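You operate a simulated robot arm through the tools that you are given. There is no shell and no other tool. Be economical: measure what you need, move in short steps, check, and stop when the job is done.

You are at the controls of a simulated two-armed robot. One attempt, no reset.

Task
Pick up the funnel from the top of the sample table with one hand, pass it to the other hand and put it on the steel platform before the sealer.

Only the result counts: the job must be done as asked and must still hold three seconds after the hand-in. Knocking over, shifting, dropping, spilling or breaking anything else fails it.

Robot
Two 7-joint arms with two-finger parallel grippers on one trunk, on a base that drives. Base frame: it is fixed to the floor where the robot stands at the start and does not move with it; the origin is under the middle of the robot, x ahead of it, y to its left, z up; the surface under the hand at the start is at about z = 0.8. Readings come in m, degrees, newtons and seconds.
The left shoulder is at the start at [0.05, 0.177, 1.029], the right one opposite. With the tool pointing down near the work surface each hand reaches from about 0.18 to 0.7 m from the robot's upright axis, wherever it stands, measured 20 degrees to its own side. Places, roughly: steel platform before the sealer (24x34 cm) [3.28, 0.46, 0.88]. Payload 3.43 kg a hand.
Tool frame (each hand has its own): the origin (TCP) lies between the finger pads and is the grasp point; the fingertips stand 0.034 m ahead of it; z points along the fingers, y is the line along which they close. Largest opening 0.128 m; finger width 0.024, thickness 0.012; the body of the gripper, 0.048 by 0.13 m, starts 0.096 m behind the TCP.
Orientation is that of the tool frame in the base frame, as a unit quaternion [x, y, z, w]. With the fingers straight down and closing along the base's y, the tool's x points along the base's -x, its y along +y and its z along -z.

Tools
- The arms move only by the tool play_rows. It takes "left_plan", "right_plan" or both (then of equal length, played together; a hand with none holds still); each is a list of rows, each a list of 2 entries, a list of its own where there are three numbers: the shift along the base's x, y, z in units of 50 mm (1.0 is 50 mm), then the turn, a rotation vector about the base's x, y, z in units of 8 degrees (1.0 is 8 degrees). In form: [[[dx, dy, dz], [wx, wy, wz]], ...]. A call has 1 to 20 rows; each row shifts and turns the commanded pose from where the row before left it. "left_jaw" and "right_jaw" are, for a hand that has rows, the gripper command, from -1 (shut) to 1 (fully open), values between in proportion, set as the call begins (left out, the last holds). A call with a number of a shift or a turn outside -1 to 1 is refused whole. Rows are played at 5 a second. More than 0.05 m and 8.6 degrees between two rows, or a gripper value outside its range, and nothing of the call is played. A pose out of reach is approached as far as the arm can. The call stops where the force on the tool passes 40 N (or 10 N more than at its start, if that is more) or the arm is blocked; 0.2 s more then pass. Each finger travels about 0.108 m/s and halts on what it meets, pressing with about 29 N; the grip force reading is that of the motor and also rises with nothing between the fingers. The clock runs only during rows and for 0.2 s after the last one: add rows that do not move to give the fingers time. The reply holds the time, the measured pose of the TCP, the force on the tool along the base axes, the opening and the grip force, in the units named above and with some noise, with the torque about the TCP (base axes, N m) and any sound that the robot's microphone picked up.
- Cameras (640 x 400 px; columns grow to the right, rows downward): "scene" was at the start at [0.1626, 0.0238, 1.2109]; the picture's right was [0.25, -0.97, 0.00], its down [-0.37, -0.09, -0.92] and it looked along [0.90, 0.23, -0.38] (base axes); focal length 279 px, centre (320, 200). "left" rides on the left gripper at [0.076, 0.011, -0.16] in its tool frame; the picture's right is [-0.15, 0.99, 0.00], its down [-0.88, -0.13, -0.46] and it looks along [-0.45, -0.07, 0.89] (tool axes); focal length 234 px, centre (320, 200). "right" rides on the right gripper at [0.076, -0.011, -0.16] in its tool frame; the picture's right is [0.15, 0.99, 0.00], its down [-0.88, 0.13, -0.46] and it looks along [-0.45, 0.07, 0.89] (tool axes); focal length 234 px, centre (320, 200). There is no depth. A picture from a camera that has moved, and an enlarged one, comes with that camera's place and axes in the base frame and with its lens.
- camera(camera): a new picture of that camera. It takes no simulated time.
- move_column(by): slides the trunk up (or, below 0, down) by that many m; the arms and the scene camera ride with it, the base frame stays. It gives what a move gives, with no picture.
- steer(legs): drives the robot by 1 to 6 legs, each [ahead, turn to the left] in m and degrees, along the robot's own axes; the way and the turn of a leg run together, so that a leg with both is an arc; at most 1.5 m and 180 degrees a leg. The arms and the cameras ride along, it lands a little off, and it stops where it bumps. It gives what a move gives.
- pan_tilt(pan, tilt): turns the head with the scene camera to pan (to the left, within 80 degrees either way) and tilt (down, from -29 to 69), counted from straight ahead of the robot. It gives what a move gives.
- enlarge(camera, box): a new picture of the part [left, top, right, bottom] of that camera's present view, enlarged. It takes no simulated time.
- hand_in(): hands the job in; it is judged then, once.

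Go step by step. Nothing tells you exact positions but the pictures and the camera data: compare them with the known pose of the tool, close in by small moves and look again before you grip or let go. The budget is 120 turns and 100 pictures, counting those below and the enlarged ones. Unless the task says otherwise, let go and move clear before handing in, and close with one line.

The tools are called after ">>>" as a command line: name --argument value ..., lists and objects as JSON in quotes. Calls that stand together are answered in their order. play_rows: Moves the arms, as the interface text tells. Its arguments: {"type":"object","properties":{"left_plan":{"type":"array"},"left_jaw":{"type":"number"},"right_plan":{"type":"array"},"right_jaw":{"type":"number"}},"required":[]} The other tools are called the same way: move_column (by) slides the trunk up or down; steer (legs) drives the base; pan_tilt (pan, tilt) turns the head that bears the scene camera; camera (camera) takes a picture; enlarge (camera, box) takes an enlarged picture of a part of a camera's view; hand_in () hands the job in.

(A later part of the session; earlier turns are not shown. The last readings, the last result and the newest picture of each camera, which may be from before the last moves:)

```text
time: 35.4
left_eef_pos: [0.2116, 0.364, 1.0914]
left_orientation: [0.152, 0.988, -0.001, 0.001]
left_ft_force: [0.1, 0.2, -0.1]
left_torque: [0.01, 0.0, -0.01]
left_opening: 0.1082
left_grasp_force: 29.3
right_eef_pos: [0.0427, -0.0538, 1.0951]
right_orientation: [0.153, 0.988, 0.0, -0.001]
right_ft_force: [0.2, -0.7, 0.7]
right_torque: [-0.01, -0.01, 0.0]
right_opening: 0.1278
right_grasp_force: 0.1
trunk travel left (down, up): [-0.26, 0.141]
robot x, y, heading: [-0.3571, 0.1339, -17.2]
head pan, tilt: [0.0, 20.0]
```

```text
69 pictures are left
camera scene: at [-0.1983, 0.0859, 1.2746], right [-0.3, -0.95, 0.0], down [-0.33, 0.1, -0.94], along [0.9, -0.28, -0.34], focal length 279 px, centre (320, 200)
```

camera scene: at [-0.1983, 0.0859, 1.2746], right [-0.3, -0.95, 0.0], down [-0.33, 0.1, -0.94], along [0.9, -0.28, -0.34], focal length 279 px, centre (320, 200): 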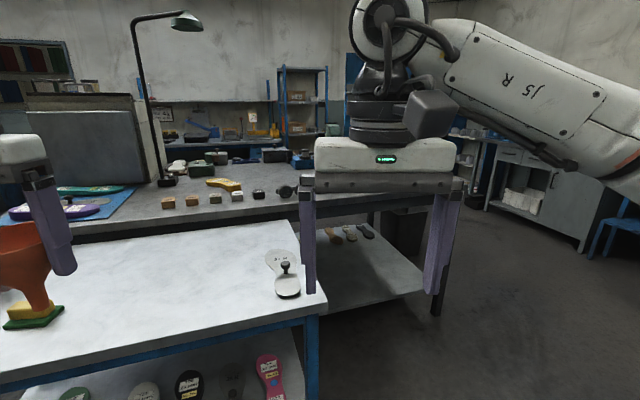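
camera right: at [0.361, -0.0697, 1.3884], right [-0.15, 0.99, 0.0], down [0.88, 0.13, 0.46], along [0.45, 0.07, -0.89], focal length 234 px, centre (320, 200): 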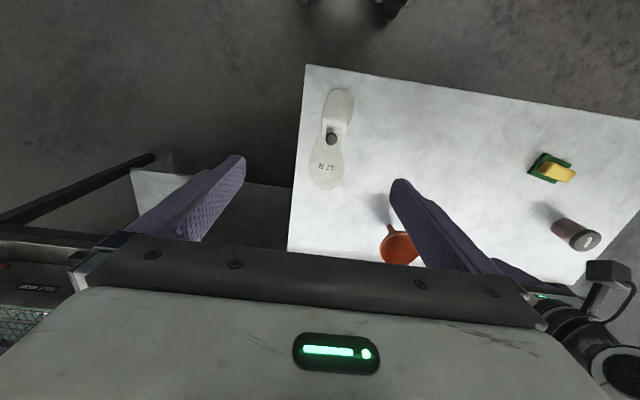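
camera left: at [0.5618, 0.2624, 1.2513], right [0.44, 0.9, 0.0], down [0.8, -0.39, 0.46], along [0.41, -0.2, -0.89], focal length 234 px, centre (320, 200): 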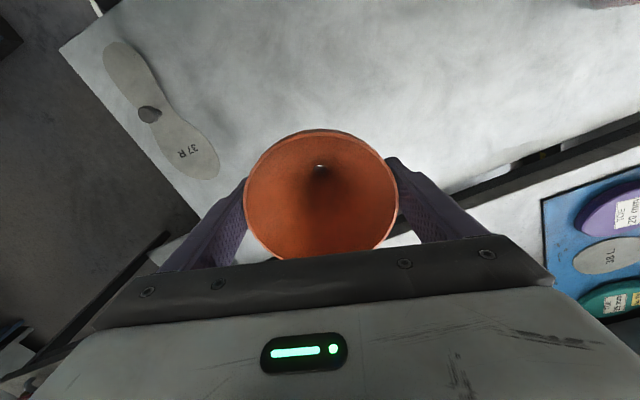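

Something behind blocked the base after about 0.43 m. I'll ease forward, straighten, and look around for the route to the sealer.

>>> steer --legs '[[0.06, 0], [0, 17.3]]'

>>> camera --camera "scene"

>>> pan_tilt --pan 60 --tilt 15

>>> camera --camera "scene"

>>> pan_tilt --pan -50 --tilt 15

>>> camera --camera "scene"

```text
time: 37.3
left_eef_pos: [0.175, 0.5048, 1.0915]
left_orientation: [0.002, 1.0, -0.001, 0.002]
left_ft_force: [-0.8, 0.0, -0.6]
left_torque: [-0.02, -0.03, 0.0]
left_opening: 0.1081
left_grasp_force: 29.0
right_eef_pos: [0.1369, 0.0546, 1.0947]
right_orientation: [0.003, 1.0, 0.001, -0.001]
right_ft_force: [-0.8, 0.4, -0.3]
right_torque: [0.03, -0.03, 0.01]
right_opening: 0.1281
right_grasp_force: 0.2
trunk travel left (down, up): [-0.26, 0.141]
robot x, y, heading: [-0.2963, 0.1212, 0.1]
head pan, tilt: [0.0, 20.0]
```

```text
68 pictures are left
camera scene: at [-0.1343, 0.1168, 1.2747], right [0.0, -1.0, 0.0], down [-0.34, 0.0, -0.94], along [0.94, 0.0, -0.34], focal length 279 px, centre (320, 200)
```

scene: 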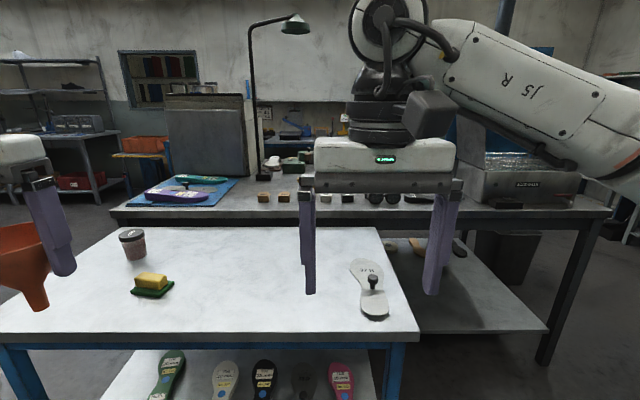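

```text
time: 38.6
left_eef_pos: [0.1752, 0.5047, 1.0918]
left_orientation: [0.002, 1.0, -0.001, 0.003]
left_ft_force: [-0.4, -0.3, 0.0]
left_torque: [0.01, 0.04, 0.03]
left_opening: 0.1079
left_grasp_force: 28.9
right_eef_pos: [0.1369, 0.0554, 1.0941]
right_orientation: [0.003, 1.0, 0.0, -0.001]
right_ft_force: [0.2, 0.4, -0.5]
right_torque: [0.01, -0.02, -0.01]
right_opening: 0.1281
right_grasp_force: 0.1
trunk travel left (down, up): [-0.26, 0.141]
robot x, y, heading: [-0.3005, 0.1173, -0.0]
head pan, tilt: [60.0, 15.0]
```

```text
67 pictures are left
camera scene: at [-0.1802, 0.1974, 1.2828], right [0.86, -0.5, 0.0], down [-0.13, -0.22, -0.97], along [0.49, 0.83, -0.26], focal length 279 px, centre (320, 200)
```

scene: 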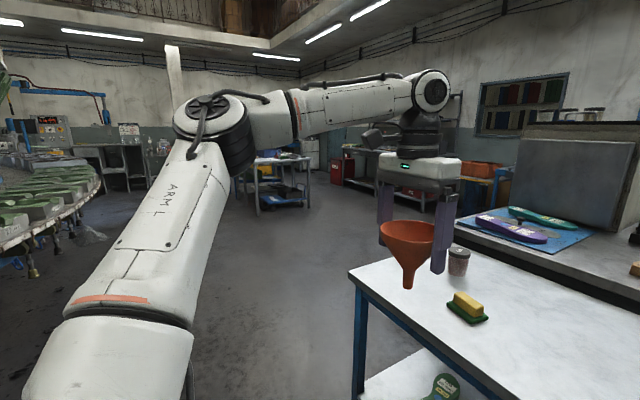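

```text
time: 40.5
left_eef_pos: [0.1741, 0.5041, 1.0935]
left_orientation: [0.001, 1.0, -0.001, 0.002]
left_ft_force: [-0.2, 0.4, -0.2]
left_torque: [0.01, -0.01, 0.0]
left_opening: 0.1082
left_grasp_force: 29.1
right_eef_pos: [0.1371, 0.0556, 1.0934]
right_orientation: [0.003, 1.0, 0.0, -0.001]
right_ft_force: [-0.4, 0.5, -0.3]
right_torque: [0.0, -0.01, -0.03]
right_opening: 0.128
right_grasp_force: 0.0
trunk travel left (down, up): [-0.26, 0.141]
robot x, y, heading: [-0.298, 0.1184, -0.2]
head pan, tilt: [-50.0, 15.0]
```

```text
66 pictures are left
camera scene: at [-0.1674, 0.0449, 1.2828], right [-0.77, -0.64, 0.0], down [-0.17, 0.2, -0.97], along [0.62, -0.74, -0.26], focal length 279 px, centre (320, 200)
```

scene: 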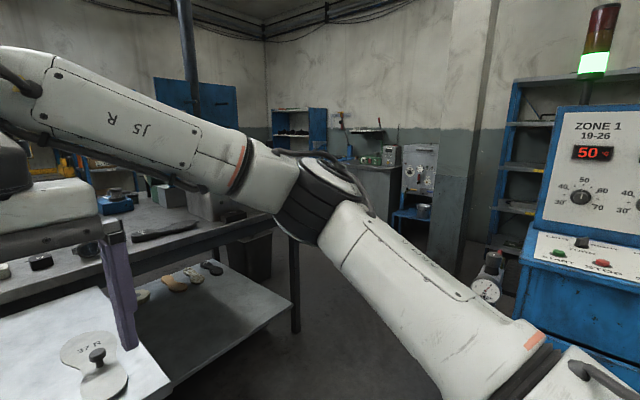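

The sealer bench lies behind the long bench, with a route around its left end. Handover first: I'll turn both hands horizontal to face each other, well apart.

>>> play_rows --left_plan '[[[0, -0.3, 0], [-0.9375, 0, 0]], [[0, -0.3, 0], [-0.9375, 0, 0]], [[0, -0.3, 0], [-0.9375, 0, 0]], [[0, -0.3, 0], [-0.9375, 0, 0]], [[0, -0.3, 0], [-0.9375, 0, 0]], [[0, -0.3, 0], [-0.9375, 0, 0]], [[0, -0.3, 0], [-0.9375, 0, 0]], [[0, -0.3, 0], [-0.9375, 0, 0]], [[0, -0.3, 0], [-0.9375, 0, 0]], [[0, -0.3, 0], [-0.9375, 0, 0]], [[0, -0.3, 0], [-0.9375, 0, 0]], [[0, -0.3, 0], [-0.9375, 0, 0]], [[0, 0, 0], [0, 0, 0]]]' --right_plan '[[[0, -0.6, 0], [0, 0, 0]], [[0, -0.6, 0], [0.9375, 0, 0]], [[0, -0.6, 0], [0.9375, 0, 0]], [[0, -0.6, 0], [0.9375, 0, 0]], [[0, -0.6, 0], [0.9375, 0, 0]], [[0, -0.5, 0], [0.9375, 0, 0]], [[0, -0.5, 0], [0.9375, 0, 0]], [[0, -0.5, 0], [0.9375, 0, 0]], [[0, -0.5, 0], [0.9375, 0, 0]], [[0, -0.5, 0], [0.9375, 0, 0]], [[0, -0.3, 0], [0.9375, 0, 0]], [[0, -0.3, 0], [0.9375, 0, 0]], [[0, 0, 0], [0.9375, 0, 0]]]'

>>> pan_tilt --pan 0 --tilt 25

>>> camera --camera "scene"

```text
time: 43.3
left_eef_pos: [0.1248, 0.3431, 1.1186]
left_orientation: [-0.017, 0.804, -0.594, 0.022]
left_ft_force: [-0.8, -0.2, -0.4]
left_torque: [0.01, -0.02, 0.0]
left_opening: 0.108
left_grasp_force: 28.8
left hand out of reach, approached as far as the arm can: row 10, 11, 12
right_eef_pos: [0.1367, -0.2497, 1.0946]
right_orientation: [0.002, 0.707, 0.708, -0.001]
right_ft_force: [-0.5, -0.6, -0.2]
right_torque: [-0.02, 0.0, 0.0]
right_opening: 0.1282
right_grasp_force: 0.0
trunk travel left (down, up): [-0.26, 0.141]
robot x, y, heading: [-0.2977, 0.1123, -0.1]
head pan, tilt: [-50.0, 15.0]
```

```text
time: 44.5
left_eef_pos: [0.124, 0.3431, 1.1176]
left_orientation: [-0.016, 0.804, -0.594, 0.022]
left_ft_force: [-0.1, 0.1, -1.4]
left_torque: [0.0, 0.01, -0.02]
left_opening: 0.1083
left_grasp_force: 29.0
right_eef_pos: [0.1368, -0.2484, 1.0944]
right_orientation: [0.001, 0.707, 0.707, -0.001]
right_ft_force: [0.0, 0.8, -0.1]
right_torque: [-0.01, 0.02, 0.0]
right_opening: 0.1282
right_grasp_force: 0.0
trunk travel left (down, up): [-0.26, 0.141]
robot x, y, heading: [-0.2992, 0.116, -0.3]
head pan, tilt: [0.0, 25.0]
```

```text
65 pictures are left
camera scene: at [-0.1351, 0.1163, 1.2666], right [0.0, -1.0, 0.0], down [-0.42, 0.0, -0.91], along [0.91, 0.0, -0.42], focal length 279 px, centre (320, 200)
```

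scene: 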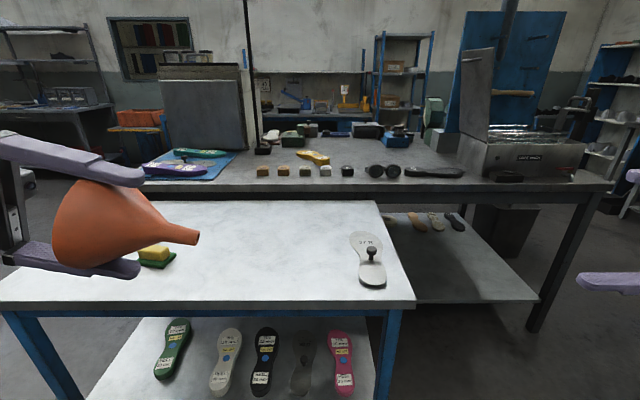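

The left hand stopped about 17° short of horizontal. I'll move it forward and a bit lower, then try finishing the turn.

>>> play_rows --left_plan '[[[0.6, 0, -0.4], [0, 0, 0]], [[0.6, 0, -0.4], [0, 0, 0]], [[0.6, 0, -0.4], [0, 0, 0]], [[0, -0.3, 0], [-0.7, 0, 0]], [[0, -0.3, 0], [-0.7, 0, 0]], [[0, -0.3, 0], [-0.7, 0, 0]], [[0, 0, 0], [0, 0, 0]]]'

```text
time: 46.1
left_eef_pos: [0.1322, 0.3216, 1.1063]
left_orientation: [-0.031, 0.8, -0.599, 0.036]
left_ft_force: [0.4, -0.6, -0.2]
left_torque: [0.03, -0.04, 0.02]
left_opening: 0.1081
left_grasp_force: 29.0
left hand out of reach, approached as far as the arm can: row 1, 2, 3, 4, 5, 6
right_eef_pos: [0.1364, -0.2497, 1.0941]
right_orientation: [0.001, 0.707, 0.707, -0.002]
right_ft_force: [0.1, 0.2, -0.6]
right_torque: [0.0, 0.01, 0.01]
right_opening: 0.1277
right_grasp_force: 0.0
trunk travel left (down, up): [-0.26, 0.141]
robot x, y, heading: [-0.2997, 0.1153, -0.0]
head pan, tilt: [0.0, 25.0]
```

Forward is also limited, so I'll try closer to the body instead.

>>> play_rows --left_plan '[[[-0.6, 0, 0], [0, 0, 0]], [[-0.6, 0, 0], [0, 0, 0]], [[0, 0, -0.4], [-0.7, 0, 0]], [[0, 0, -0.4], [-0.7, 0, 0]], [[0, 0, 0], [-0.7, 0, 0]], [[0, 0, 0], [0, 0, 0]]]'

>>> camera --camera "scene"

```text
time: 47.5
left_eef_pos: [0.0567, 0.3261, 1.08]
left_orientation: [-0.049, 0.732, -0.678, 0.043]
left_ft_force: [-0.3, -0.8, -0.7]
left_torque: [-0.01, -0.05, 0.0]
left_opening: 0.1079
left_grasp_force: 29.4
left hand out of reach, approached as far as the arm can: row 3, 4
right_eef_pos: [0.138, -0.2491, 1.0946]
right_orientation: [0.002, 0.707, 0.707, -0.003]
right_ft_force: [0.9, -0.2, 0.2]
right_torque: [0.01, 0.0, 0.0]
right_opening: 0.128
right_grasp_force: 0.1
trunk travel left (down, up): [-0.26, 0.141]
robot x, y, heading: [-0.3031, 0.1112, -0.1]
head pan, tilt: [0.0, 25.0]
```

```text
64 pictures are left
camera scene: at [-0.135, 0.1164, 1.2665], right [0.0, -1.0, 0.0], down [-0.42, 0.0, -0.91], along [0.91, 0.0, -0.42], focal length 279 px, centre (320, 200)
```

scene: 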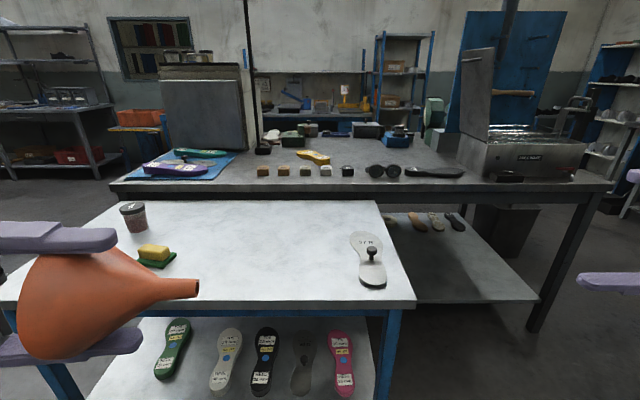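

The left hand is nearly horizontal now, with the spout tip near (0.07, 0.235, 1.073). I'll bring the right hand coaxial from the right, stopping with a gap.

>>> play_rows --right_plan '[[[-0.122, 0.83, -0.065], [0.27, 0, 0.46]], [[-0.122, 0.83, -0.065], [0.27, 0, 0.46]], [[-0.122, 0.83, -0.065], [0, 0, 0]], [[-0.122, 0.83, -0.065], [0, 0, 0]], [[-0.122, 0.83, -0.065], [0, 0, 0]], [[-0.122, 0.83, -0.065], [0, 0, 0]], [[-0.122, 0.83, -0.065], [0, 0, 0]], [[-0.122, 0.83, -0.065], [0, 0, 0]], [[-0.122, 0.83, -0.065], [0, 0, 0]], [[0, 0, 0], [0, 0, 0]]]' --right_jaw -0.2

>>> camera --camera "scene"

>>> camera --camera "right"

```text
time: 49.7
left_eef_pos: [0.0563, 0.3252, 1.0811]
left_orientation: [-0.049, 0.732, -0.678, 0.043]
left_ft_force: [0.3, 0.1, 0.3]
left_torque: [0.0, 0.01, -0.01]
left_opening: 0.108
left_grasp_force: 29.1
right_eef_pos: [0.081, 0.1243, 1.0672]
right_orientation: [-0.043, 0.679, 0.732, -0.048]
right_ft_force: [0.2, 0.1, -0.2]
right_torque: [0.01, 0.01, 0.03]
right_opening: 0.0513
right_grasp_force: 0.1
trunk travel left (down, up): [-0.26, 0.141]
robot x, y, heading: [-0.3008, 0.1182, -0.3]
head pan, tilt: [0.0, 25.0]
```

```text
63 pictures are left
camera scene: at [-0.1351, 0.1163, 1.2666], right [0.0, -1.0, 0.0], down [-0.42, 0.0, -0.91], along [0.91, 0.0, -0.42], focal length 279 px, centre (320, 200)
```

scene: 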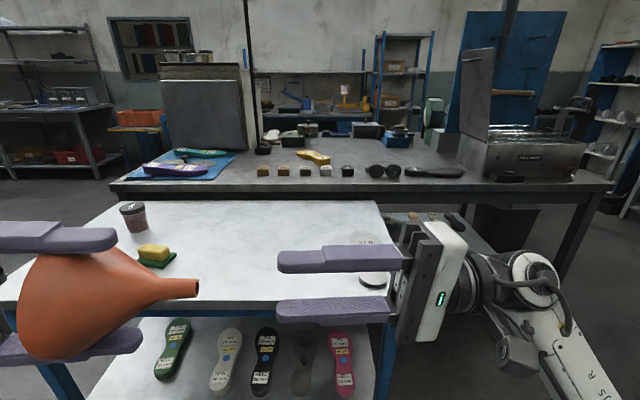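

```text
62 pictures are left
camera right: at [0.0273, -0.042, 1.0435], right [-0.14, -0.09, 0.99], down [0.93, -0.35, 0.1], along [0.33, 0.93, 0.13], focal length 234 px, centre (320, 200)
```

right: 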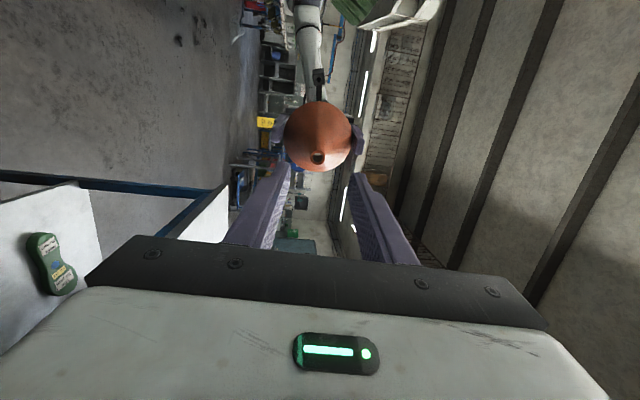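

The hands are nearly coaxial; the funnel is yawed about 4° and its tip is about 6 mm off in +x. I'll correct the right hand and advance so the fingertips just overlap the spout end.

>>> play_rows --right_plan '[[[0, 0.4, 0.03], [0, 0, 0.23]], [[0, 0.5, 0.03], [0, 0, 0.22]], [[0, 0.74, 0], [0, 0, 0]], [[0, 0, 0], [0, 0, 0]]]'

>>> camera --camera "right"

>>> camera --camera "scene"

```text
time: 50.7
left_eef_pos: [0.0567, 0.3261, 1.0802]
left_orientation: [-0.049, 0.733, -0.677, 0.043]
left_ft_force: [-0.6, 0.5, -0.5]
left_torque: [0.01, -0.03, 0.03]
left_opening: 0.108
left_grasp_force: 28.8
right_eef_pos: [0.0825, 0.2073, 1.0686]
right_orientation: [-0.066, 0.676, 0.73, -0.071]
right_ft_force: [0.3, -0.4, 0.7]
right_torque: [0.02, 0.01, -0.01]
right_opening: 0.051
right_grasp_force: 0.1
trunk travel left (down, up): [-0.26, 0.141]
robot x, y, heading: [-0.2975, 0.113, -0.4]
head pan, tilt: [0.0, 25.0]
```

```text
61 pictures are left
camera right: at [0.0384, 0.0367, 1.0448], right [-0.13, -0.1, 0.99], down [0.95, -0.29, 0.1], along [0.27, 0.95, 0.13], focal length 234 px, centre (320, 200)
```

right: 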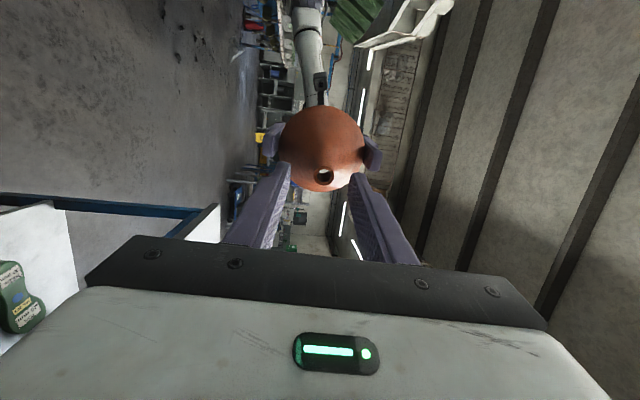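

```text
60 pictures are left
camera scene: at [-0.1351, 0.1163, 1.2666], right [0.0, -1.0, 0.0], down [-0.42, 0.0, -0.91], along [0.91, 0.0, -0.42], focal length 279 px, centre (320, 200)
```

scene: 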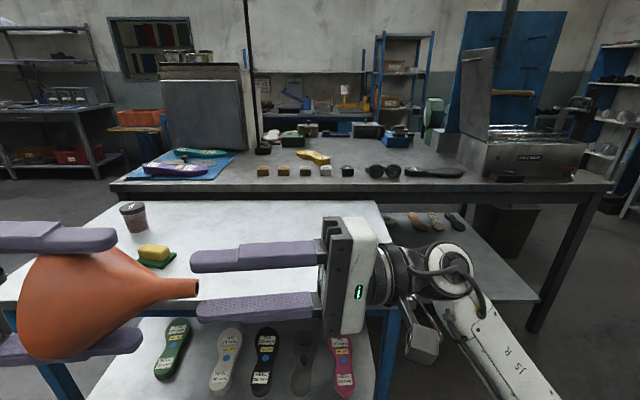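

The fingers are around the spout end and off by only 2–3 mm. I'll correct that and advance the last 23 mm.

>>> play_rows --right_plan '[[[-0.06, 0.05, 0.05], [0, 0, 0]], [[-0.05, 0.25, 0.02], [0, 0, 0]], [[-0.03, 0.15, 0.01], [0, 0, 0]], [[0, 0, 0], [0, 0, 0]]]'

>>> camera --camera "right"

>>> enlarge --camera "scene" --box '[0, 200, 320, 400]'

```text
time: 51.7
left_eef_pos: [0.0564, 0.3259, 1.0802]
left_orientation: [-0.049, 0.732, -0.678, 0.043]
left_ft_force: [-0.9, 0.1, 0.0]
left_torque: [-0.01, 0.02, 0.0]
left_opening: 0.108
left_grasp_force: 28.9
right_eef_pos: [0.0755, 0.2285, 1.071]
right_orientation: [-0.064, 0.677, 0.73, -0.069]
right_ft_force: [-0.2, 0.5, -0.1]
right_torque: [-0.01, 0.0, 0.02]
right_opening: 0.0514
right_grasp_force: 0.0
trunk travel left (down, up): [-0.26, 0.141]
robot x, y, heading: [-0.3037, 0.1157, -0.1]
head pan, tilt: [0.0, 25.0]
```

```text
59 pictures are left
camera right: at [0.0312, 0.0585, 1.047], right [-0.13, -0.1, 0.99], down [0.95, -0.29, 0.1], along [0.27, 0.95, 0.13], focal length 234 px, centre (320, 200)
```

right: 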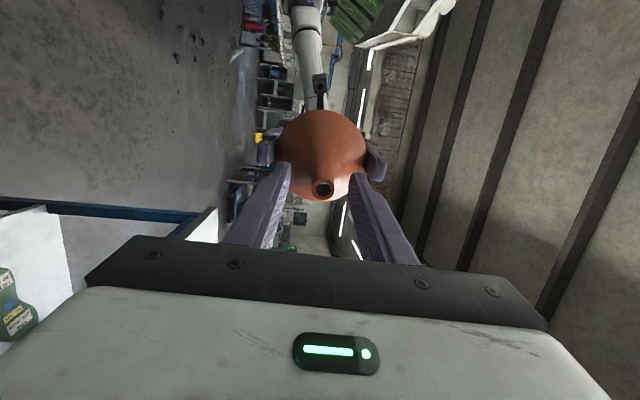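

```text
2.00 times, centred on (160, 300) of scene
camera zoom: at [-0.1351, 0.1163, 1.2666], right [0.0, -1.0, 0.0], down [-0.42, 0.0, -0.91], along [0.91, 0.0, -0.42], focal length 559 px, centre (640, 0)
```

zoom: 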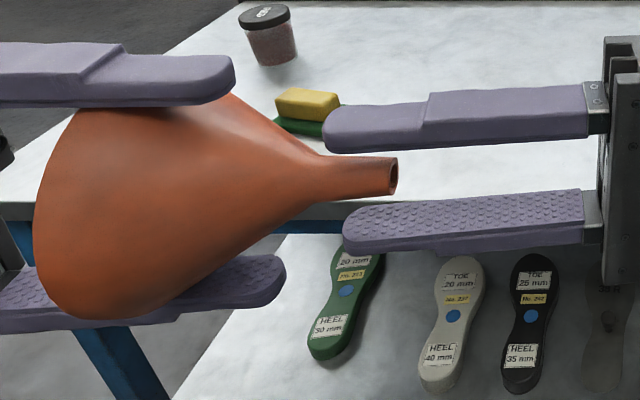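

The fingers cover the spout and are centred. I'll close the right hand.

>>> play_rows --right_plan '[[[0, 0, 0.02], [0, 0, 0]], [[0, 0, 0], [0, 0, 0]], [[0, 0, 0], [0, 0, 0]], [[0, 0, 0], [0, 0, 0]]]' --right_jaw -1

>>> enlarge --camera "scene" --box '[0, 200, 320, 400]'

```text
time: 52.7
left_eef_pos: [0.0568, 0.3256, 1.0795]
left_orientation: [-0.049, 0.733, -0.677, 0.044]
left_ft_force: [-0.5, 0.7, -5.3]
left_torque: [0.41, 0.07, -0.01]
left_opening: 0.1079
left_grasp_force: 29.1
right_eef_pos: [0.0739, 0.2291, 1.0724]
right_orientation: [-0.065, 0.676, 0.73, -0.071]
right_ft_force: [0.1, -0.1, 4.8]
right_torque: [0.02, 0.01, 0.06]
right_opening: 0.0167
right_grasp_force: 29.3
trunk travel left (down, up): [-0.26, 0.141]
robot x, y, heading: [-0.2976, 0.1141, -0.2]
head pan, tilt: [0.0, 25.0]
```

```text
2.00 times, centred on (160, 300) of scene
camera zoom: at [-0.1351, 0.1163, 1.2666], right [0.0, -1.0, 0.0], down [-0.42, 0.0, -0.91], along [0.91, 0.0, -0.42], focal length 559 px, centre (640, 0)
```

zoom: 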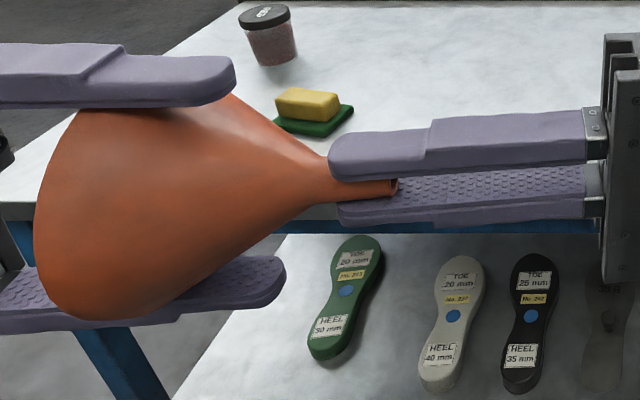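

The right hand holds the spout (16.7 mm, 29 N). I'll ease the slight strain, then open the left hand and draw it straight back along its axis.

>>> play_rows --right_plan '[[[0, 0, 0.03], [0, 0, 0]], [[0, 0, 0], [0, 0, 0]]]'

>>> play_rows --left_plan '[[[0, 0, 0], [0, 0, 0]], [[0, 0, 0], [0, 0, 0]], [[0, 0, 0], [0, 0, 0]]]' --left_jaw 1

>>> enlarge --camera "scene" --box '[0, 200, 320, 400]'

```text
time: 53.3
left_eef_pos: [0.0564, 0.3248, 1.0807]
left_orientation: [-0.05, 0.732, -0.678, 0.044]
left_ft_force: [-3.1, 7.7, 0.0]
left_torque: [0.15, 0.04, -0.15]
left_opening: 0.1078
left_grasp_force: 28.4
right_eef_pos: [0.0745, 0.2281, 1.0744]
right_orientation: [-0.065, 0.677, 0.73, -0.071]
right_ft_force: [2.0, -8.2, -0.4]
right_torque: [-0.07, 0.02, 0.14]
right_opening: 0.0165
right_grasp_force: 28.6
trunk travel left (down, up): [-0.26, 0.141]
robot x, y, heading: [-0.2958, 0.1181, -0.0]
head pan, tilt: [0.0, 25.0]
```

```text
time: 54.1
left_eef_pos: [0.0564, 0.3252, 1.0812]
left_orientation: [-0.049, 0.733, -0.678, 0.043]
left_ft_force: [1.0, -0.6, 0.4]
left_torque: [0.0, -0.02, 0.02]
left_opening: 0.128
left_grasp_force: 0.1
right_eef_pos: [0.074, 0.2274, 1.0747]
right_orientation: [-0.066, 0.677, 0.73, -0.07]
right_ft_force: [0.6, -0.4, -0.2]
right_torque: [-0.03, -0.03, 0.03]
right_opening: 0.0166
right_grasp_force: 28.7
trunk travel left (down, up): [-0.26, 0.141]
robot x, y, heading: [-0.3005, 0.1146, -0.2]
head pan, tilt: [0.0, 25.0]
```

```text
2.00 times, centred on (160, 300) of scene
camera zoom: at [-0.1351, 0.1163, 1.2666], right [0.0, -1.0, 0.0], down [-0.42, 0.0, -0.91], along [0.91, 0.0, -0.42], focal length 559 px, centre (640, 0)
```

zoom: 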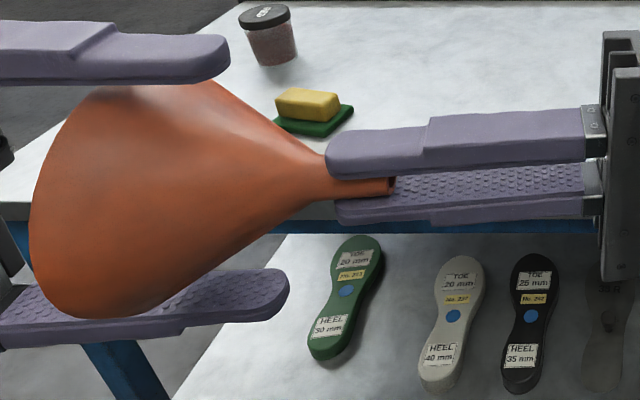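

The funnel stays in the right hand. I'll draw the left hand back.

>>> play_rows --left_plan '[[[-0.06, 0.5, 0.03], [0, 0, 0]], [[-0.09, 0.7, 0.05], [0, 0, 0]], [[-0.09, 0.7, 0.05], [0, 0, 0]], [[-0.09, 0.7, 0.05], [0, 0, 0]], [[0, 0.7, 0], [0, 0, 0]], [[0, 0, 0], [0, 0, 0]]]'

>>> camera --camera "scene"

>>> camera --camera "right"

```text
time: 55.5
left_eef_pos: [0.0395, 0.4909, 1.0884]
left_orientation: [-0.05, 0.733, -0.677, 0.042]
left_ft_force: [-0.7, 0.0, 0.6]
left_torque: [0.01, 0.01, -0.01]
left_opening: 0.1276
left_grasp_force: 0.0
right_eef_pos: [0.074, 0.2284, 1.0753]
right_orientation: [-0.065, 0.677, 0.73, -0.07]
right_ft_force: [-0.1, 0.7, 0.2]
right_torque: [-0.04, 0.0, 0.0]
right_opening: 0.0163
right_grasp_force: 28.9
trunk travel left (down, up): [-0.26, 0.141]
robot x, y, heading: [-0.2986, 0.118, -0.2]
head pan, tilt: [0.0, 25.0]
```

```text
55 pictures are left
camera scene: at [-0.1351, 0.1163, 1.2666], right [0.0, -1.0, 0.0], down [-0.42, 0.0, -0.91], along [0.91, 0.0, -0.42], focal length 279 px, centre (320, 200)
```

scene: 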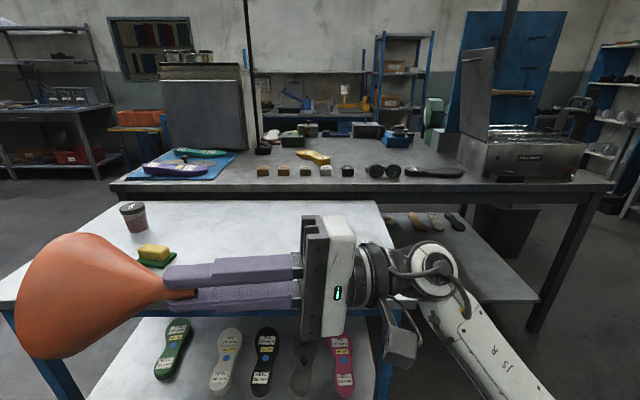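

```text
54 pictures are left
camera right: at [0.0309, 0.0589, 1.0503], right [-0.13, -0.1, 0.99], down [0.95, -0.29, 0.1], along [0.27, 0.95, 0.13], focal length 234 px, centre (320, 200)
```

right: 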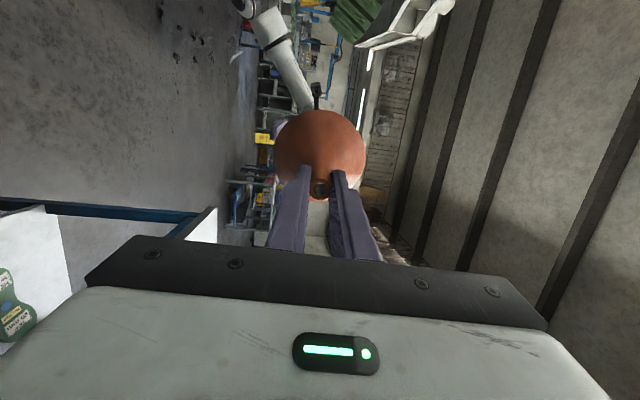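

The handover is done. I'll turn both hands back to point down, which leaves the funnel mouth-down under the right hand.

>>> play_rows --right_plan '[[[0, -0.35, 0], [0, 0, -0.69]], [[0, -0.35, 0], [0, 0, -0.69]], [[0, -0.35, 0], [-0.98, 0, 0]], [[0, -0.35, 0], [-0.98, 0, 0]], [[0, -0.35, 0], [-0.98, 0, 0]], [[0, -0.35, 0], [-0.98, 0, 0]], [[0, -0.35, 0], [-0.98, 0, 0]], [[0, -0.35, 0.1], [-0.98, 0, 0]], [[0, -0.35, 0.1], [-0.98, 0, 0]], [[0, -0.35, 0.1], [-0.98, 0, 0]], [[0, -0.35, 0.1], [-0.98, 0, 0]], [[0, -0.35, 0.1], [-0.98, 0, 0]], [[0, -0.35, 0.1], [-0.98, 0, 0]], [[0, -0.35, 0.1], [-0.98, 0, 0]], [[0, 0, 0], [0, 0, 0]]]' --left_plan '[[[0, 0, 0], [0, 0, -0.46]], [[0, 0, 0], [0, 0, -0.46]], [[0, 0, 0.1], [0.89, 0, 0]], [[0, 0, 0.1], [0.89, 0, 0]], [[0, 0, 0.1], [0.89, 0, 0]], [[0, 0, 0.1], [0.89, 0, 0]], [[0, 0, 0.1], [0.89, 0, 0]], [[0, 0, 0.1], [0.89, 0, 0]], [[0, 0, 0.1], [0.89, 0, 0]], [[0, 0, 0.1], [0.89, 0, 0]], [[0, 0, 0.1], [0.89, 0, 0]], [[0, 0, 0.1], [0.89, 0, 0]], [[0, 0, 0.1], [0.89, 0, 0]], [[0, 0, 0.1], [0.89, 0, 0]], [[0, 0, 0], [0, 0, 0]]]'

>>> camera --camera "scene"

>>> camera --camera "right"

```text
time: 58.7
left_eef_pos: [0.0412, 0.4917, 1.1483]
left_orientation: [-0.002, 1.0, 0.0, 0.002]
left_ft_force: [0.7, 0.2, -0.3]
left_torque: [0.02, 0.02, -0.03]
left_opening: 0.128
left_grasp_force: 0.0
right_eef_pos: [0.0749, -0.0167, 1.1083]
right_orientation: [-0.001, 1.0, 0.002, 0.0]
right_ft_force: [-0.1, 0.0, -0.1]
right_torque: [0.0, -0.03, 0.03]
right_opening: 0.0166
right_grasp_force: 28.7
trunk travel left (down, up): [-0.26, 0.141]
robot x, y, heading: [-0.3024, 0.116, -0.1]
head pan, tilt: [0.0, 25.0]
```

```text
53 pictures are left
camera scene: at [-0.135, 0.1165, 1.2665], right [0.0, -1.0, 0.0], down [-0.42, 0.0, -0.91], along [0.91, 0.0, -0.42], focal length 279 px, centre (320, 200)
```

scene: 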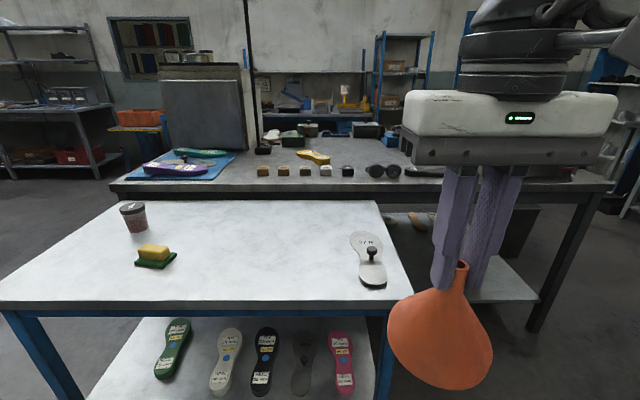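

```text
52 pictures are left
camera right: at [-0.0002, -0.0274, 1.2675], right [-0.15, 0.99, 0.0], down [0.88, 0.13, 0.46], along [0.45, 0.07, -0.89], focal length 234 px, centre (320, 200)
```

right: 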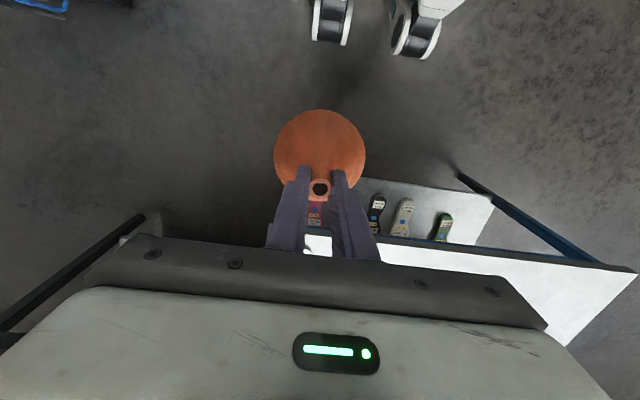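

The funnel hangs mouth-down and aligned, with its mouth about 0.114 m below the right TCP. Now I'll turn left to drive around the left ends of the tables, looking first.

>>> steer --legs '[[0, 75]]'

>>> pan_tilt --pan 0 --tilt 20

>>> camera --camera "scene"

>>> pan_tilt --pan -45 --tilt 20

>>> camera --camera "scene"

```text
time: 62.3
left_eef_pos: [-0.5718, 0.5434, 1.1501]
left_orientation: [-0.608, 0.794, 0.001, 0.001]
left_ft_force: [0.1, 0.2, -0.3]
left_torque: [-0.01, 0.02, -0.01]
left_opening: 0.128
left_grasp_force: 0.1
right_eef_pos: [-0.0733, 0.4428, 1.1076]
right_orientation: [-0.606, 0.795, 0.001, -0.001]
right_ft_force: [1.2, -0.1, -0.1]
right_torque: [0.0, 0.02, 0.01]
right_opening: 0.0165
right_grasp_force: 28.5
trunk travel left (down, up): [-0.26, 0.141]
robot x, y, heading: [-0.3002, 0.1136, 74.5]
head pan, tilt: [0.0, 25.0]
```

```text
time: 62.9
left_eef_pos: [-0.5718, 0.5433, 1.1487]
left_orientation: [-0.607, 0.794, 0.0, 0.001]
left_ft_force: [-0.7, 1.0, -0.6]
left_torque: [0.02, -0.02, 0.0]
left_opening: 0.128
left_grasp_force: 0.3
right_eef_pos: [-0.0728, 0.4432, 1.1085]
right_orientation: [-0.607, 0.795, 0.002, -0.002]
right_ft_force: [-0.4, 0.1, -0.2]
right_torque: [-0.03, -0.02, -0.01]
right_opening: 0.0165
right_grasp_force: 29.1
trunk travel left (down, up): [-0.26, 0.141]
robot x, y, heading: [-0.2995, 0.1179, 74.5]
head pan, tilt: [0.0, 20.0]
```

```text
51 pictures are left
camera scene: at [-0.2535, 0.2741, 1.2746], right [0.96, -0.27, 0.0], down [-0.09, -0.33, -0.94], along [0.25, 0.91, -0.34], focal length 279 px, centre (320, 200)
```

scene: 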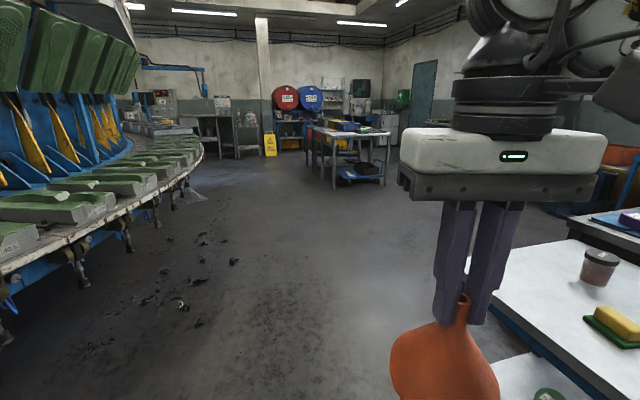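

```text
time: 64.1
left_eef_pos: [-0.5719, 0.5438, 1.1498]
left_orientation: [-0.608, 0.794, 0.0, 0.001]
left_ft_force: [0.1, 1.0, -0.3]
left_torque: [0.0, -0.02, 0.0]
left_opening: 0.1281
left_grasp_force: 0.0
right_eef_pos: [-0.0732, 0.4419, 1.108]
right_orientation: [-0.606, 0.796, 0.002, -0.001]
right_ft_force: [-0.2, -0.2, 0.2]
right_torque: [-0.03, 0.02, -0.03]
right_opening: 0.0164
right_grasp_force: 28.8
trunk travel left (down, up): [-0.26, 0.141]
robot x, y, heading: [-0.2995, 0.1155, 74.7]
head pan, tilt: [-45.0, 20.0]
```

```text
50 pictures are left
camera scene: at [-0.1975, 0.2302, 1.2747], right [0.49, -0.87, 0.0], down [-0.3, -0.17, -0.94], along [0.82, 0.46, -0.34], focal length 279 px, centre (320, 200)
```

scene: 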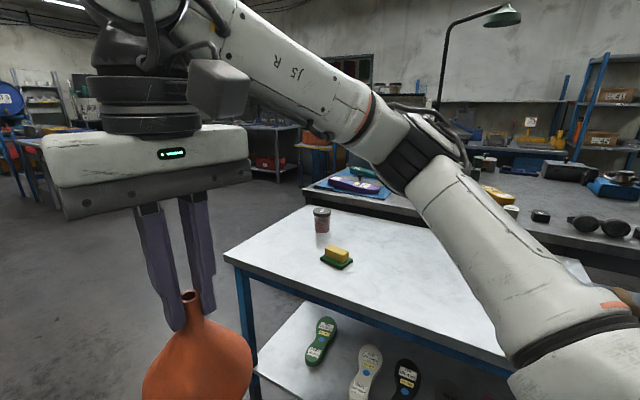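

I'll check the left side, where the elbow passes near the conveyor, before driving.

>>> pan_tilt --pan 60 --tilt 15

>>> camera --camera "scene"

>>> camera --camera "left"

```text
time: 65.9
left_eef_pos: [-0.5716, 0.5431, 1.1491]
left_orientation: [-0.608, 0.794, 0.0, 0.002]
left_ft_force: [-0.8, -0.9, -0.2]
left_torque: [0.03, -0.01, 0.04]
left_opening: 0.1278
left_grasp_force: 0.0
right_eef_pos: [-0.0734, 0.4418, 1.1086]
right_orientation: [-0.606, 0.795, 0.002, -0.002]
right_ft_force: [-0.3, 0.1, -0.6]
right_torque: [-0.01, 0.01, 0.0]
right_opening: 0.0166
right_grasp_force: 29.0
trunk travel left (down, up): [-0.26, 0.141]
robot x, y, heading: [-0.2986, 0.1202, 74.3]
head pan, tilt: [60.0, 15.0]
```

```text
49 pictures are left
camera scene: at [-0.3439, 0.251, 1.2828], right [0.71, 0.7, 0.0], down [0.18, -0.18, -0.97], along [-0.68, 0.69, -0.26], focal length 279 px, centre (320, 200)
```

scene: 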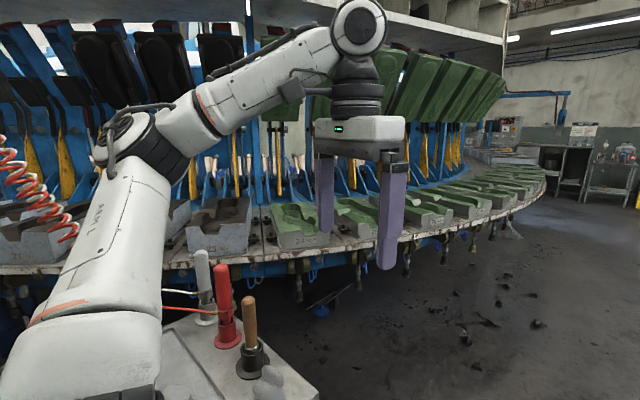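

```text
48 pictures are left
camera left: at [-0.602, 0.4736, 1.3087], right [-0.92, 0.4, 0.0], down [0.36, 0.81, 0.46], along [0.18, 0.42, -0.89], focal length 234 px, centre (320, 200)
```

left: 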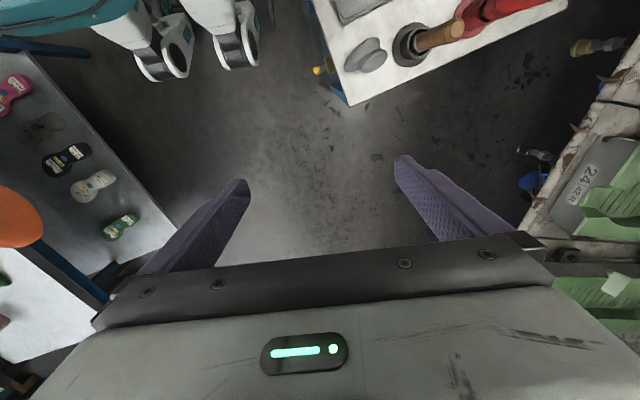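

A small tool stand and the conveyor are on the left, and nothing has been touched. I'll pull the left arm forward and inward to slim the robot, then drive ahead.

>>> play_rows --left_plan '[[[0.59, 0.56, 0], [0, 0, 0]], [[0.59, 0.56, 0], [0, 0, 0]], [[0.59, 0.56, 0], [0, 0, 0]], [[0.59, 0.56, 0], [0, 0, 0]], [[0.59, 0.56, 0], [0, 0, 0]], [[0.59, 0.56, 0], [0, 0, 0]], [[0, 0, 0], [0, 0, 0]]]'

>>> steer --legs '[[0.6, 0]]'

>>> camera --camera "scene"

```text
time: 67.5
left_eef_pos: [-0.3939, 0.7128, 1.1491]
left_orientation: [-0.608, 0.794, 0.0, 0.002]
left_ft_force: [0.0, -0.2, 0.2]
left_torque: [0.01, -0.03, 0.0]
left_opening: 0.1279
left_grasp_force: 0.1
right_eef_pos: [-0.0742, 0.4424, 1.1089]
right_orientation: [-0.607, 0.795, 0.001, -0.001]
right_ft_force: [-0.4, -0.6, 0.6]
right_torque: [0.03, 0.01, -0.02]
right_opening: 0.0166
right_grasp_force: 29.5
trunk travel left (down, up): [-0.26, 0.141]
robot x, y, heading: [-0.2985, 0.1166, 74.4]
head pan, tilt: [60.0, 15.0]
```

```text
time: 70.8
left_eef_pos: [-0.2328, 1.2808, 1.1486]
left_orientation: [-0.607, 0.795, 0.001, 0.002]
left_ft_force: [0.8, 0.7, 1.4]
left_torque: [-0.05, 0.01, 0.0]
left_opening: 0.1281
left_grasp_force: 0.1
right_eef_pos: [0.0859, 1.011, 1.1084]
right_orientation: [-0.605, 0.796, 0.001, -0.002]
right_ft_force: [0.3, 0.9, -0.6]
right_torque: [-0.04, -0.02, 0.02]
right_opening: 0.0165
right_grasp_force: 28.8
trunk travel left (down, up): [-0.26, 0.141]
robot x, y, heading: [-0.1379, 0.6866, 74.4]
head pan, tilt: [60.0, 15.0]
```

```text
47 pictures are left
camera scene: at [-0.1848, 0.8203, 1.2828], right [0.72, 0.7, 0.0], down [0.18, -0.19, -0.97], along [-0.68, 0.69, -0.26], focal length 279 px, centre (320, 200)
```

scene: 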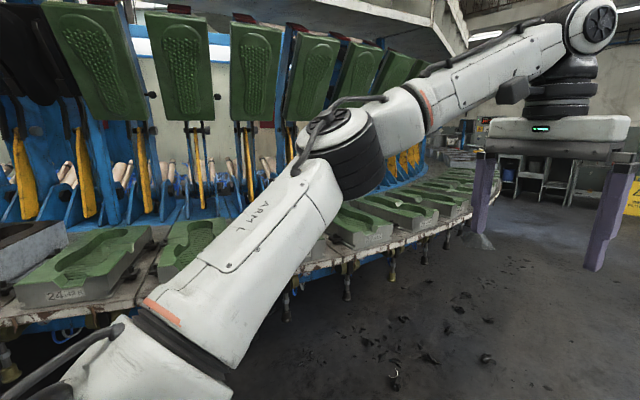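

That's clear. I'll continue another 0.75 m, then turn to face +x.

>>> steer --legs '[[0.75, 0], [0, -60]]'

>>> pan_tilt --pan 0 --tilt 20

>>> camera --camera "scene"

>>> pan_tilt --pan -45 --tilt 20

>>> camera --camera "scene"

```text
time: 77.6
left_eef_pos: [0.5375, 1.7711, 1.1489]
left_orientation: [-0.118, 0.993, -0.001, 0.001]
left_ft_force: [0.5, -0.6, 0.2]
left_torque: [-0.01, -0.03, -0.01]
left_opening: 0.1281
left_grasp_force: 0.0
right_eef_pos: [0.4563, 1.3616, 1.1085]
right_orientation: [-0.117, 0.993, 0.003, 0.0]
right_ft_force: [0.1, -0.2, 0.0]
right_torque: [0.03, 0.03, 0.01]
right_opening: 0.0164
right_grasp_force: 28.8
trunk travel left (down, up): [-0.26, 0.141]
robot x, y, heading: [0.0578, 1.4008, 13.0]
head pan, tilt: [60.0, 15.0]
```

```text
time: 78.9
left_eef_pos: [0.536, 1.7717, 1.1503]
left_orientation: [-0.118, 0.993, 0.0, 0.003]
left_ft_force: [0.1, -0.2, -0.4]
left_torque: [0.01, -0.02, -0.01]
left_opening: 0.1279
left_grasp_force: 0.1
right_eef_pos: [0.4551, 1.3621, 1.1092]
right_orientation: [-0.117, 0.993, 0.003, 0.0]
right_ft_force: [-1.2, -0.5, 0.5]
right_torque: [0.0, -0.01, -0.01]
right_opening: 0.0164
right_grasp_force: 28.8
trunk travel left (down, up): [-0.26, 0.141]
robot x, y, heading: [0.0628, 1.4055, 13.3]
head pan, tilt: [0.0, 20.0]
```

```text
46 pictures are left
camera scene: at [0.2214, 1.4415, 1.2747], right [0.23, -0.97, 0.0], down [-0.33, -0.08, -0.94], along [0.91, 0.22, -0.34], focal length 279 px, centre (320, 200)
```

scene: 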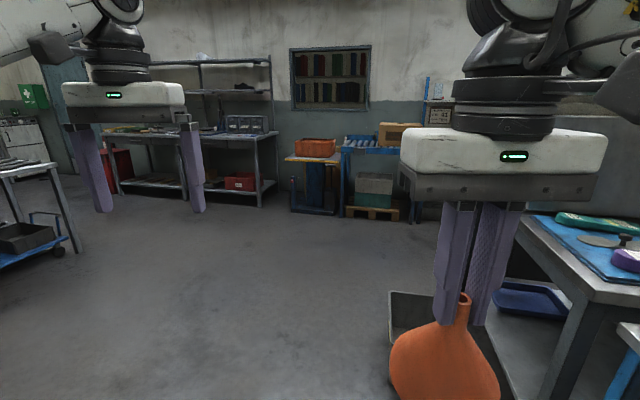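

```text
time: 80.0
left_eef_pos: [0.5359, 1.7725, 1.1475]
left_orientation: [-0.118, 0.993, -0.001, 0.002]
left_ft_force: [0.5, -0.3, 0.2]
left_torque: [0.05, 0.0, 0.01]
left_opening: 0.1282
left_grasp_force: 0.1
right_eef_pos: [0.455, 1.3618, 1.1094]
right_orientation: [-0.117, 0.993, 0.003, 0.0]
right_ft_force: [0.4, 0.2, 0.7]
right_torque: [-0.01, 0.0, -0.01]
right_opening: 0.0169
right_grasp_force: 29.1
trunk travel left (down, up): [-0.26, 0.141]
robot x, y, heading: [0.058, 1.4019, 13.3]
head pan, tilt: [-45.0, 20.0]
```

```text
45 pictures are left
camera scene: at [0.21, 1.3712, 1.2747], right [-0.53, -0.85, 0.0], down [-0.29, 0.18, -0.94], along [0.8, -0.49, -0.34], focal length 279 px, centre (320, 200)
```

scene: 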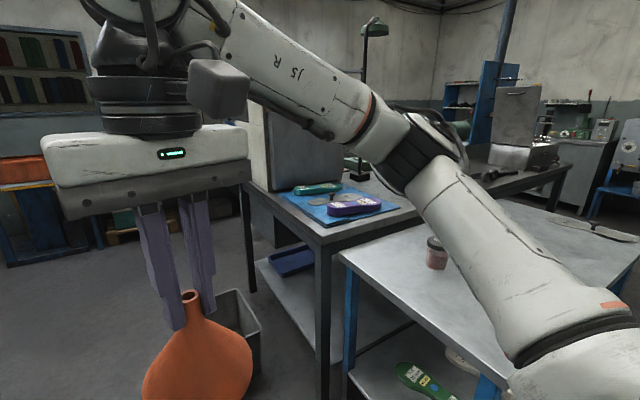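

A grey bin sits by the bench's left end, near (1.2–1.5, 1.1–1.36). I'll swing wide of it on a 20° heading.

>>> steer --legs '[[0, 7], [1.4, 0], [0.45, 0], [0, -50]]'

>>> pan_tilt --pan 0 --tilt 20

>>> camera --camera "scene"

>>> pan_tilt --pan -45 --tilt 20

>>> camera --camera "scene"

```text
time: 92.1
left_eef_pos: [2.4022, 1.9914, 1.1493]
left_orientation: [0.252, 0.968, -0.001, 0.001]
left_ft_force: [0.1, 0.5, -0.5]
left_torque: [-0.03, 0.01, 0.01]
left_opening: 0.1281
left_grasp_force: 0.0
right_eef_pos: [2.0643, 1.7466, 1.1086]
right_orientation: [0.253, 0.967, 0.003, 0.0]
right_ft_force: [0.4, 0.1, -0.2]
right_torque: [-0.01, -0.02, 0.03]
right_opening: 0.0163
right_grasp_force: 28.8
trunk travel left (down, up): [-0.26, 0.141]
robot x, y, heading: [1.8037, 2.0435, -29.4]
head pan, tilt: [-45.0, 20.0]
```

```text
time: 93.3
left_eef_pos: [2.4029, 1.992, 1.1501]
left_orientation: [0.253, 0.968, -0.001, 0.001]
left_ft_force: [-0.2, 0.8, -0.6]
left_torque: [-0.03, 0.02, 0.0]
left_opening: 0.1279
left_grasp_force: 0.0
right_eef_pos: [2.0646, 1.745, 1.1078]
right_orientation: [0.254, 0.967, 0.001, 0.0]
right_ft_force: [0.0, -0.3, -0.8]
right_torque: [-0.02, 0.01, 0.02]
right_opening: 0.0165
right_grasp_force: 29.0
trunk travel left (down, up): [-0.26, 0.141]
robot x, y, heading: [1.8013, 2.0447, -29.5]
head pan, tilt: [0.0, 20.0]
```

```text
44 pictures are left
camera scene: at [1.9467, 1.9658, 1.2747], right [-0.49, -0.87, 0.0], down [-0.3, 0.17, -0.94], along [0.82, -0.47, -0.34], focal length 279 px, centre (320, 200)
```

scene: 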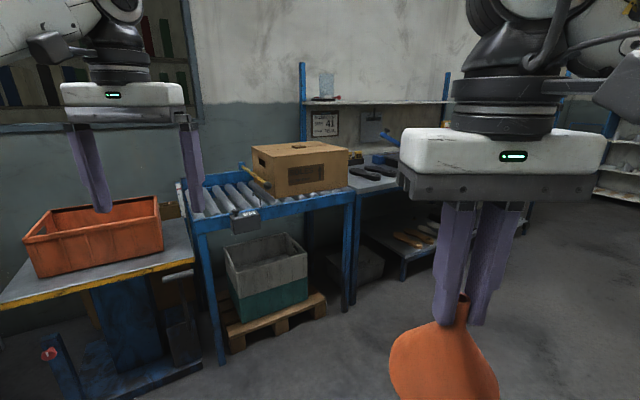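

```text
time: 94.4
left_eef_pos: [2.4033, 1.9914, 1.149]
left_orientation: [0.252, 0.968, -0.002, 0.001]
left_ft_force: [-0.4, 0.8, -0.7]
left_torque: [0.02, 0.01, -0.03]
left_opening: 0.128
left_grasp_force: 0.1
right_eef_pos: [2.064, 1.7463, 1.1088]
right_orientation: [0.254, 0.967, 0.003, 0.002]
right_ft_force: [0.1, -0.6, 0.3]
right_torque: [0.01, 0.02, 0.03]
right_opening: 0.0163
right_grasp_force: 28.5
trunk travel left (down, up): [-0.26, 0.141]
robot x, y, heading: [1.8021, 2.0487, -29.3]
head pan, tilt: [-45.0, 20.0]
```

```text
43 pictures are left
camera scene: at [1.8906, 1.9221, 1.2747], right [-0.96, -0.27, 0.0], down [-0.09, 0.33, -0.94], along [0.25, -0.91, -0.34], focal length 279 px, centre (320, 200)
```

scene: 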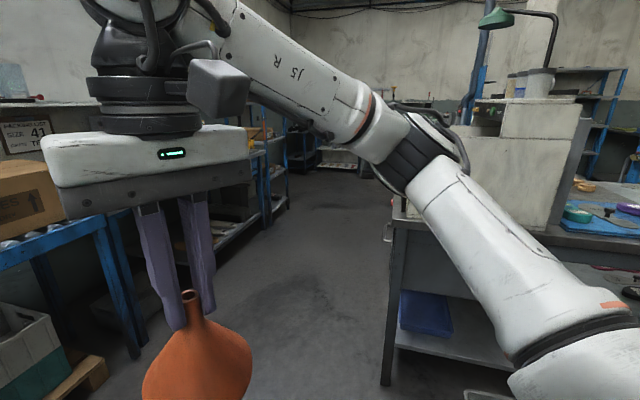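

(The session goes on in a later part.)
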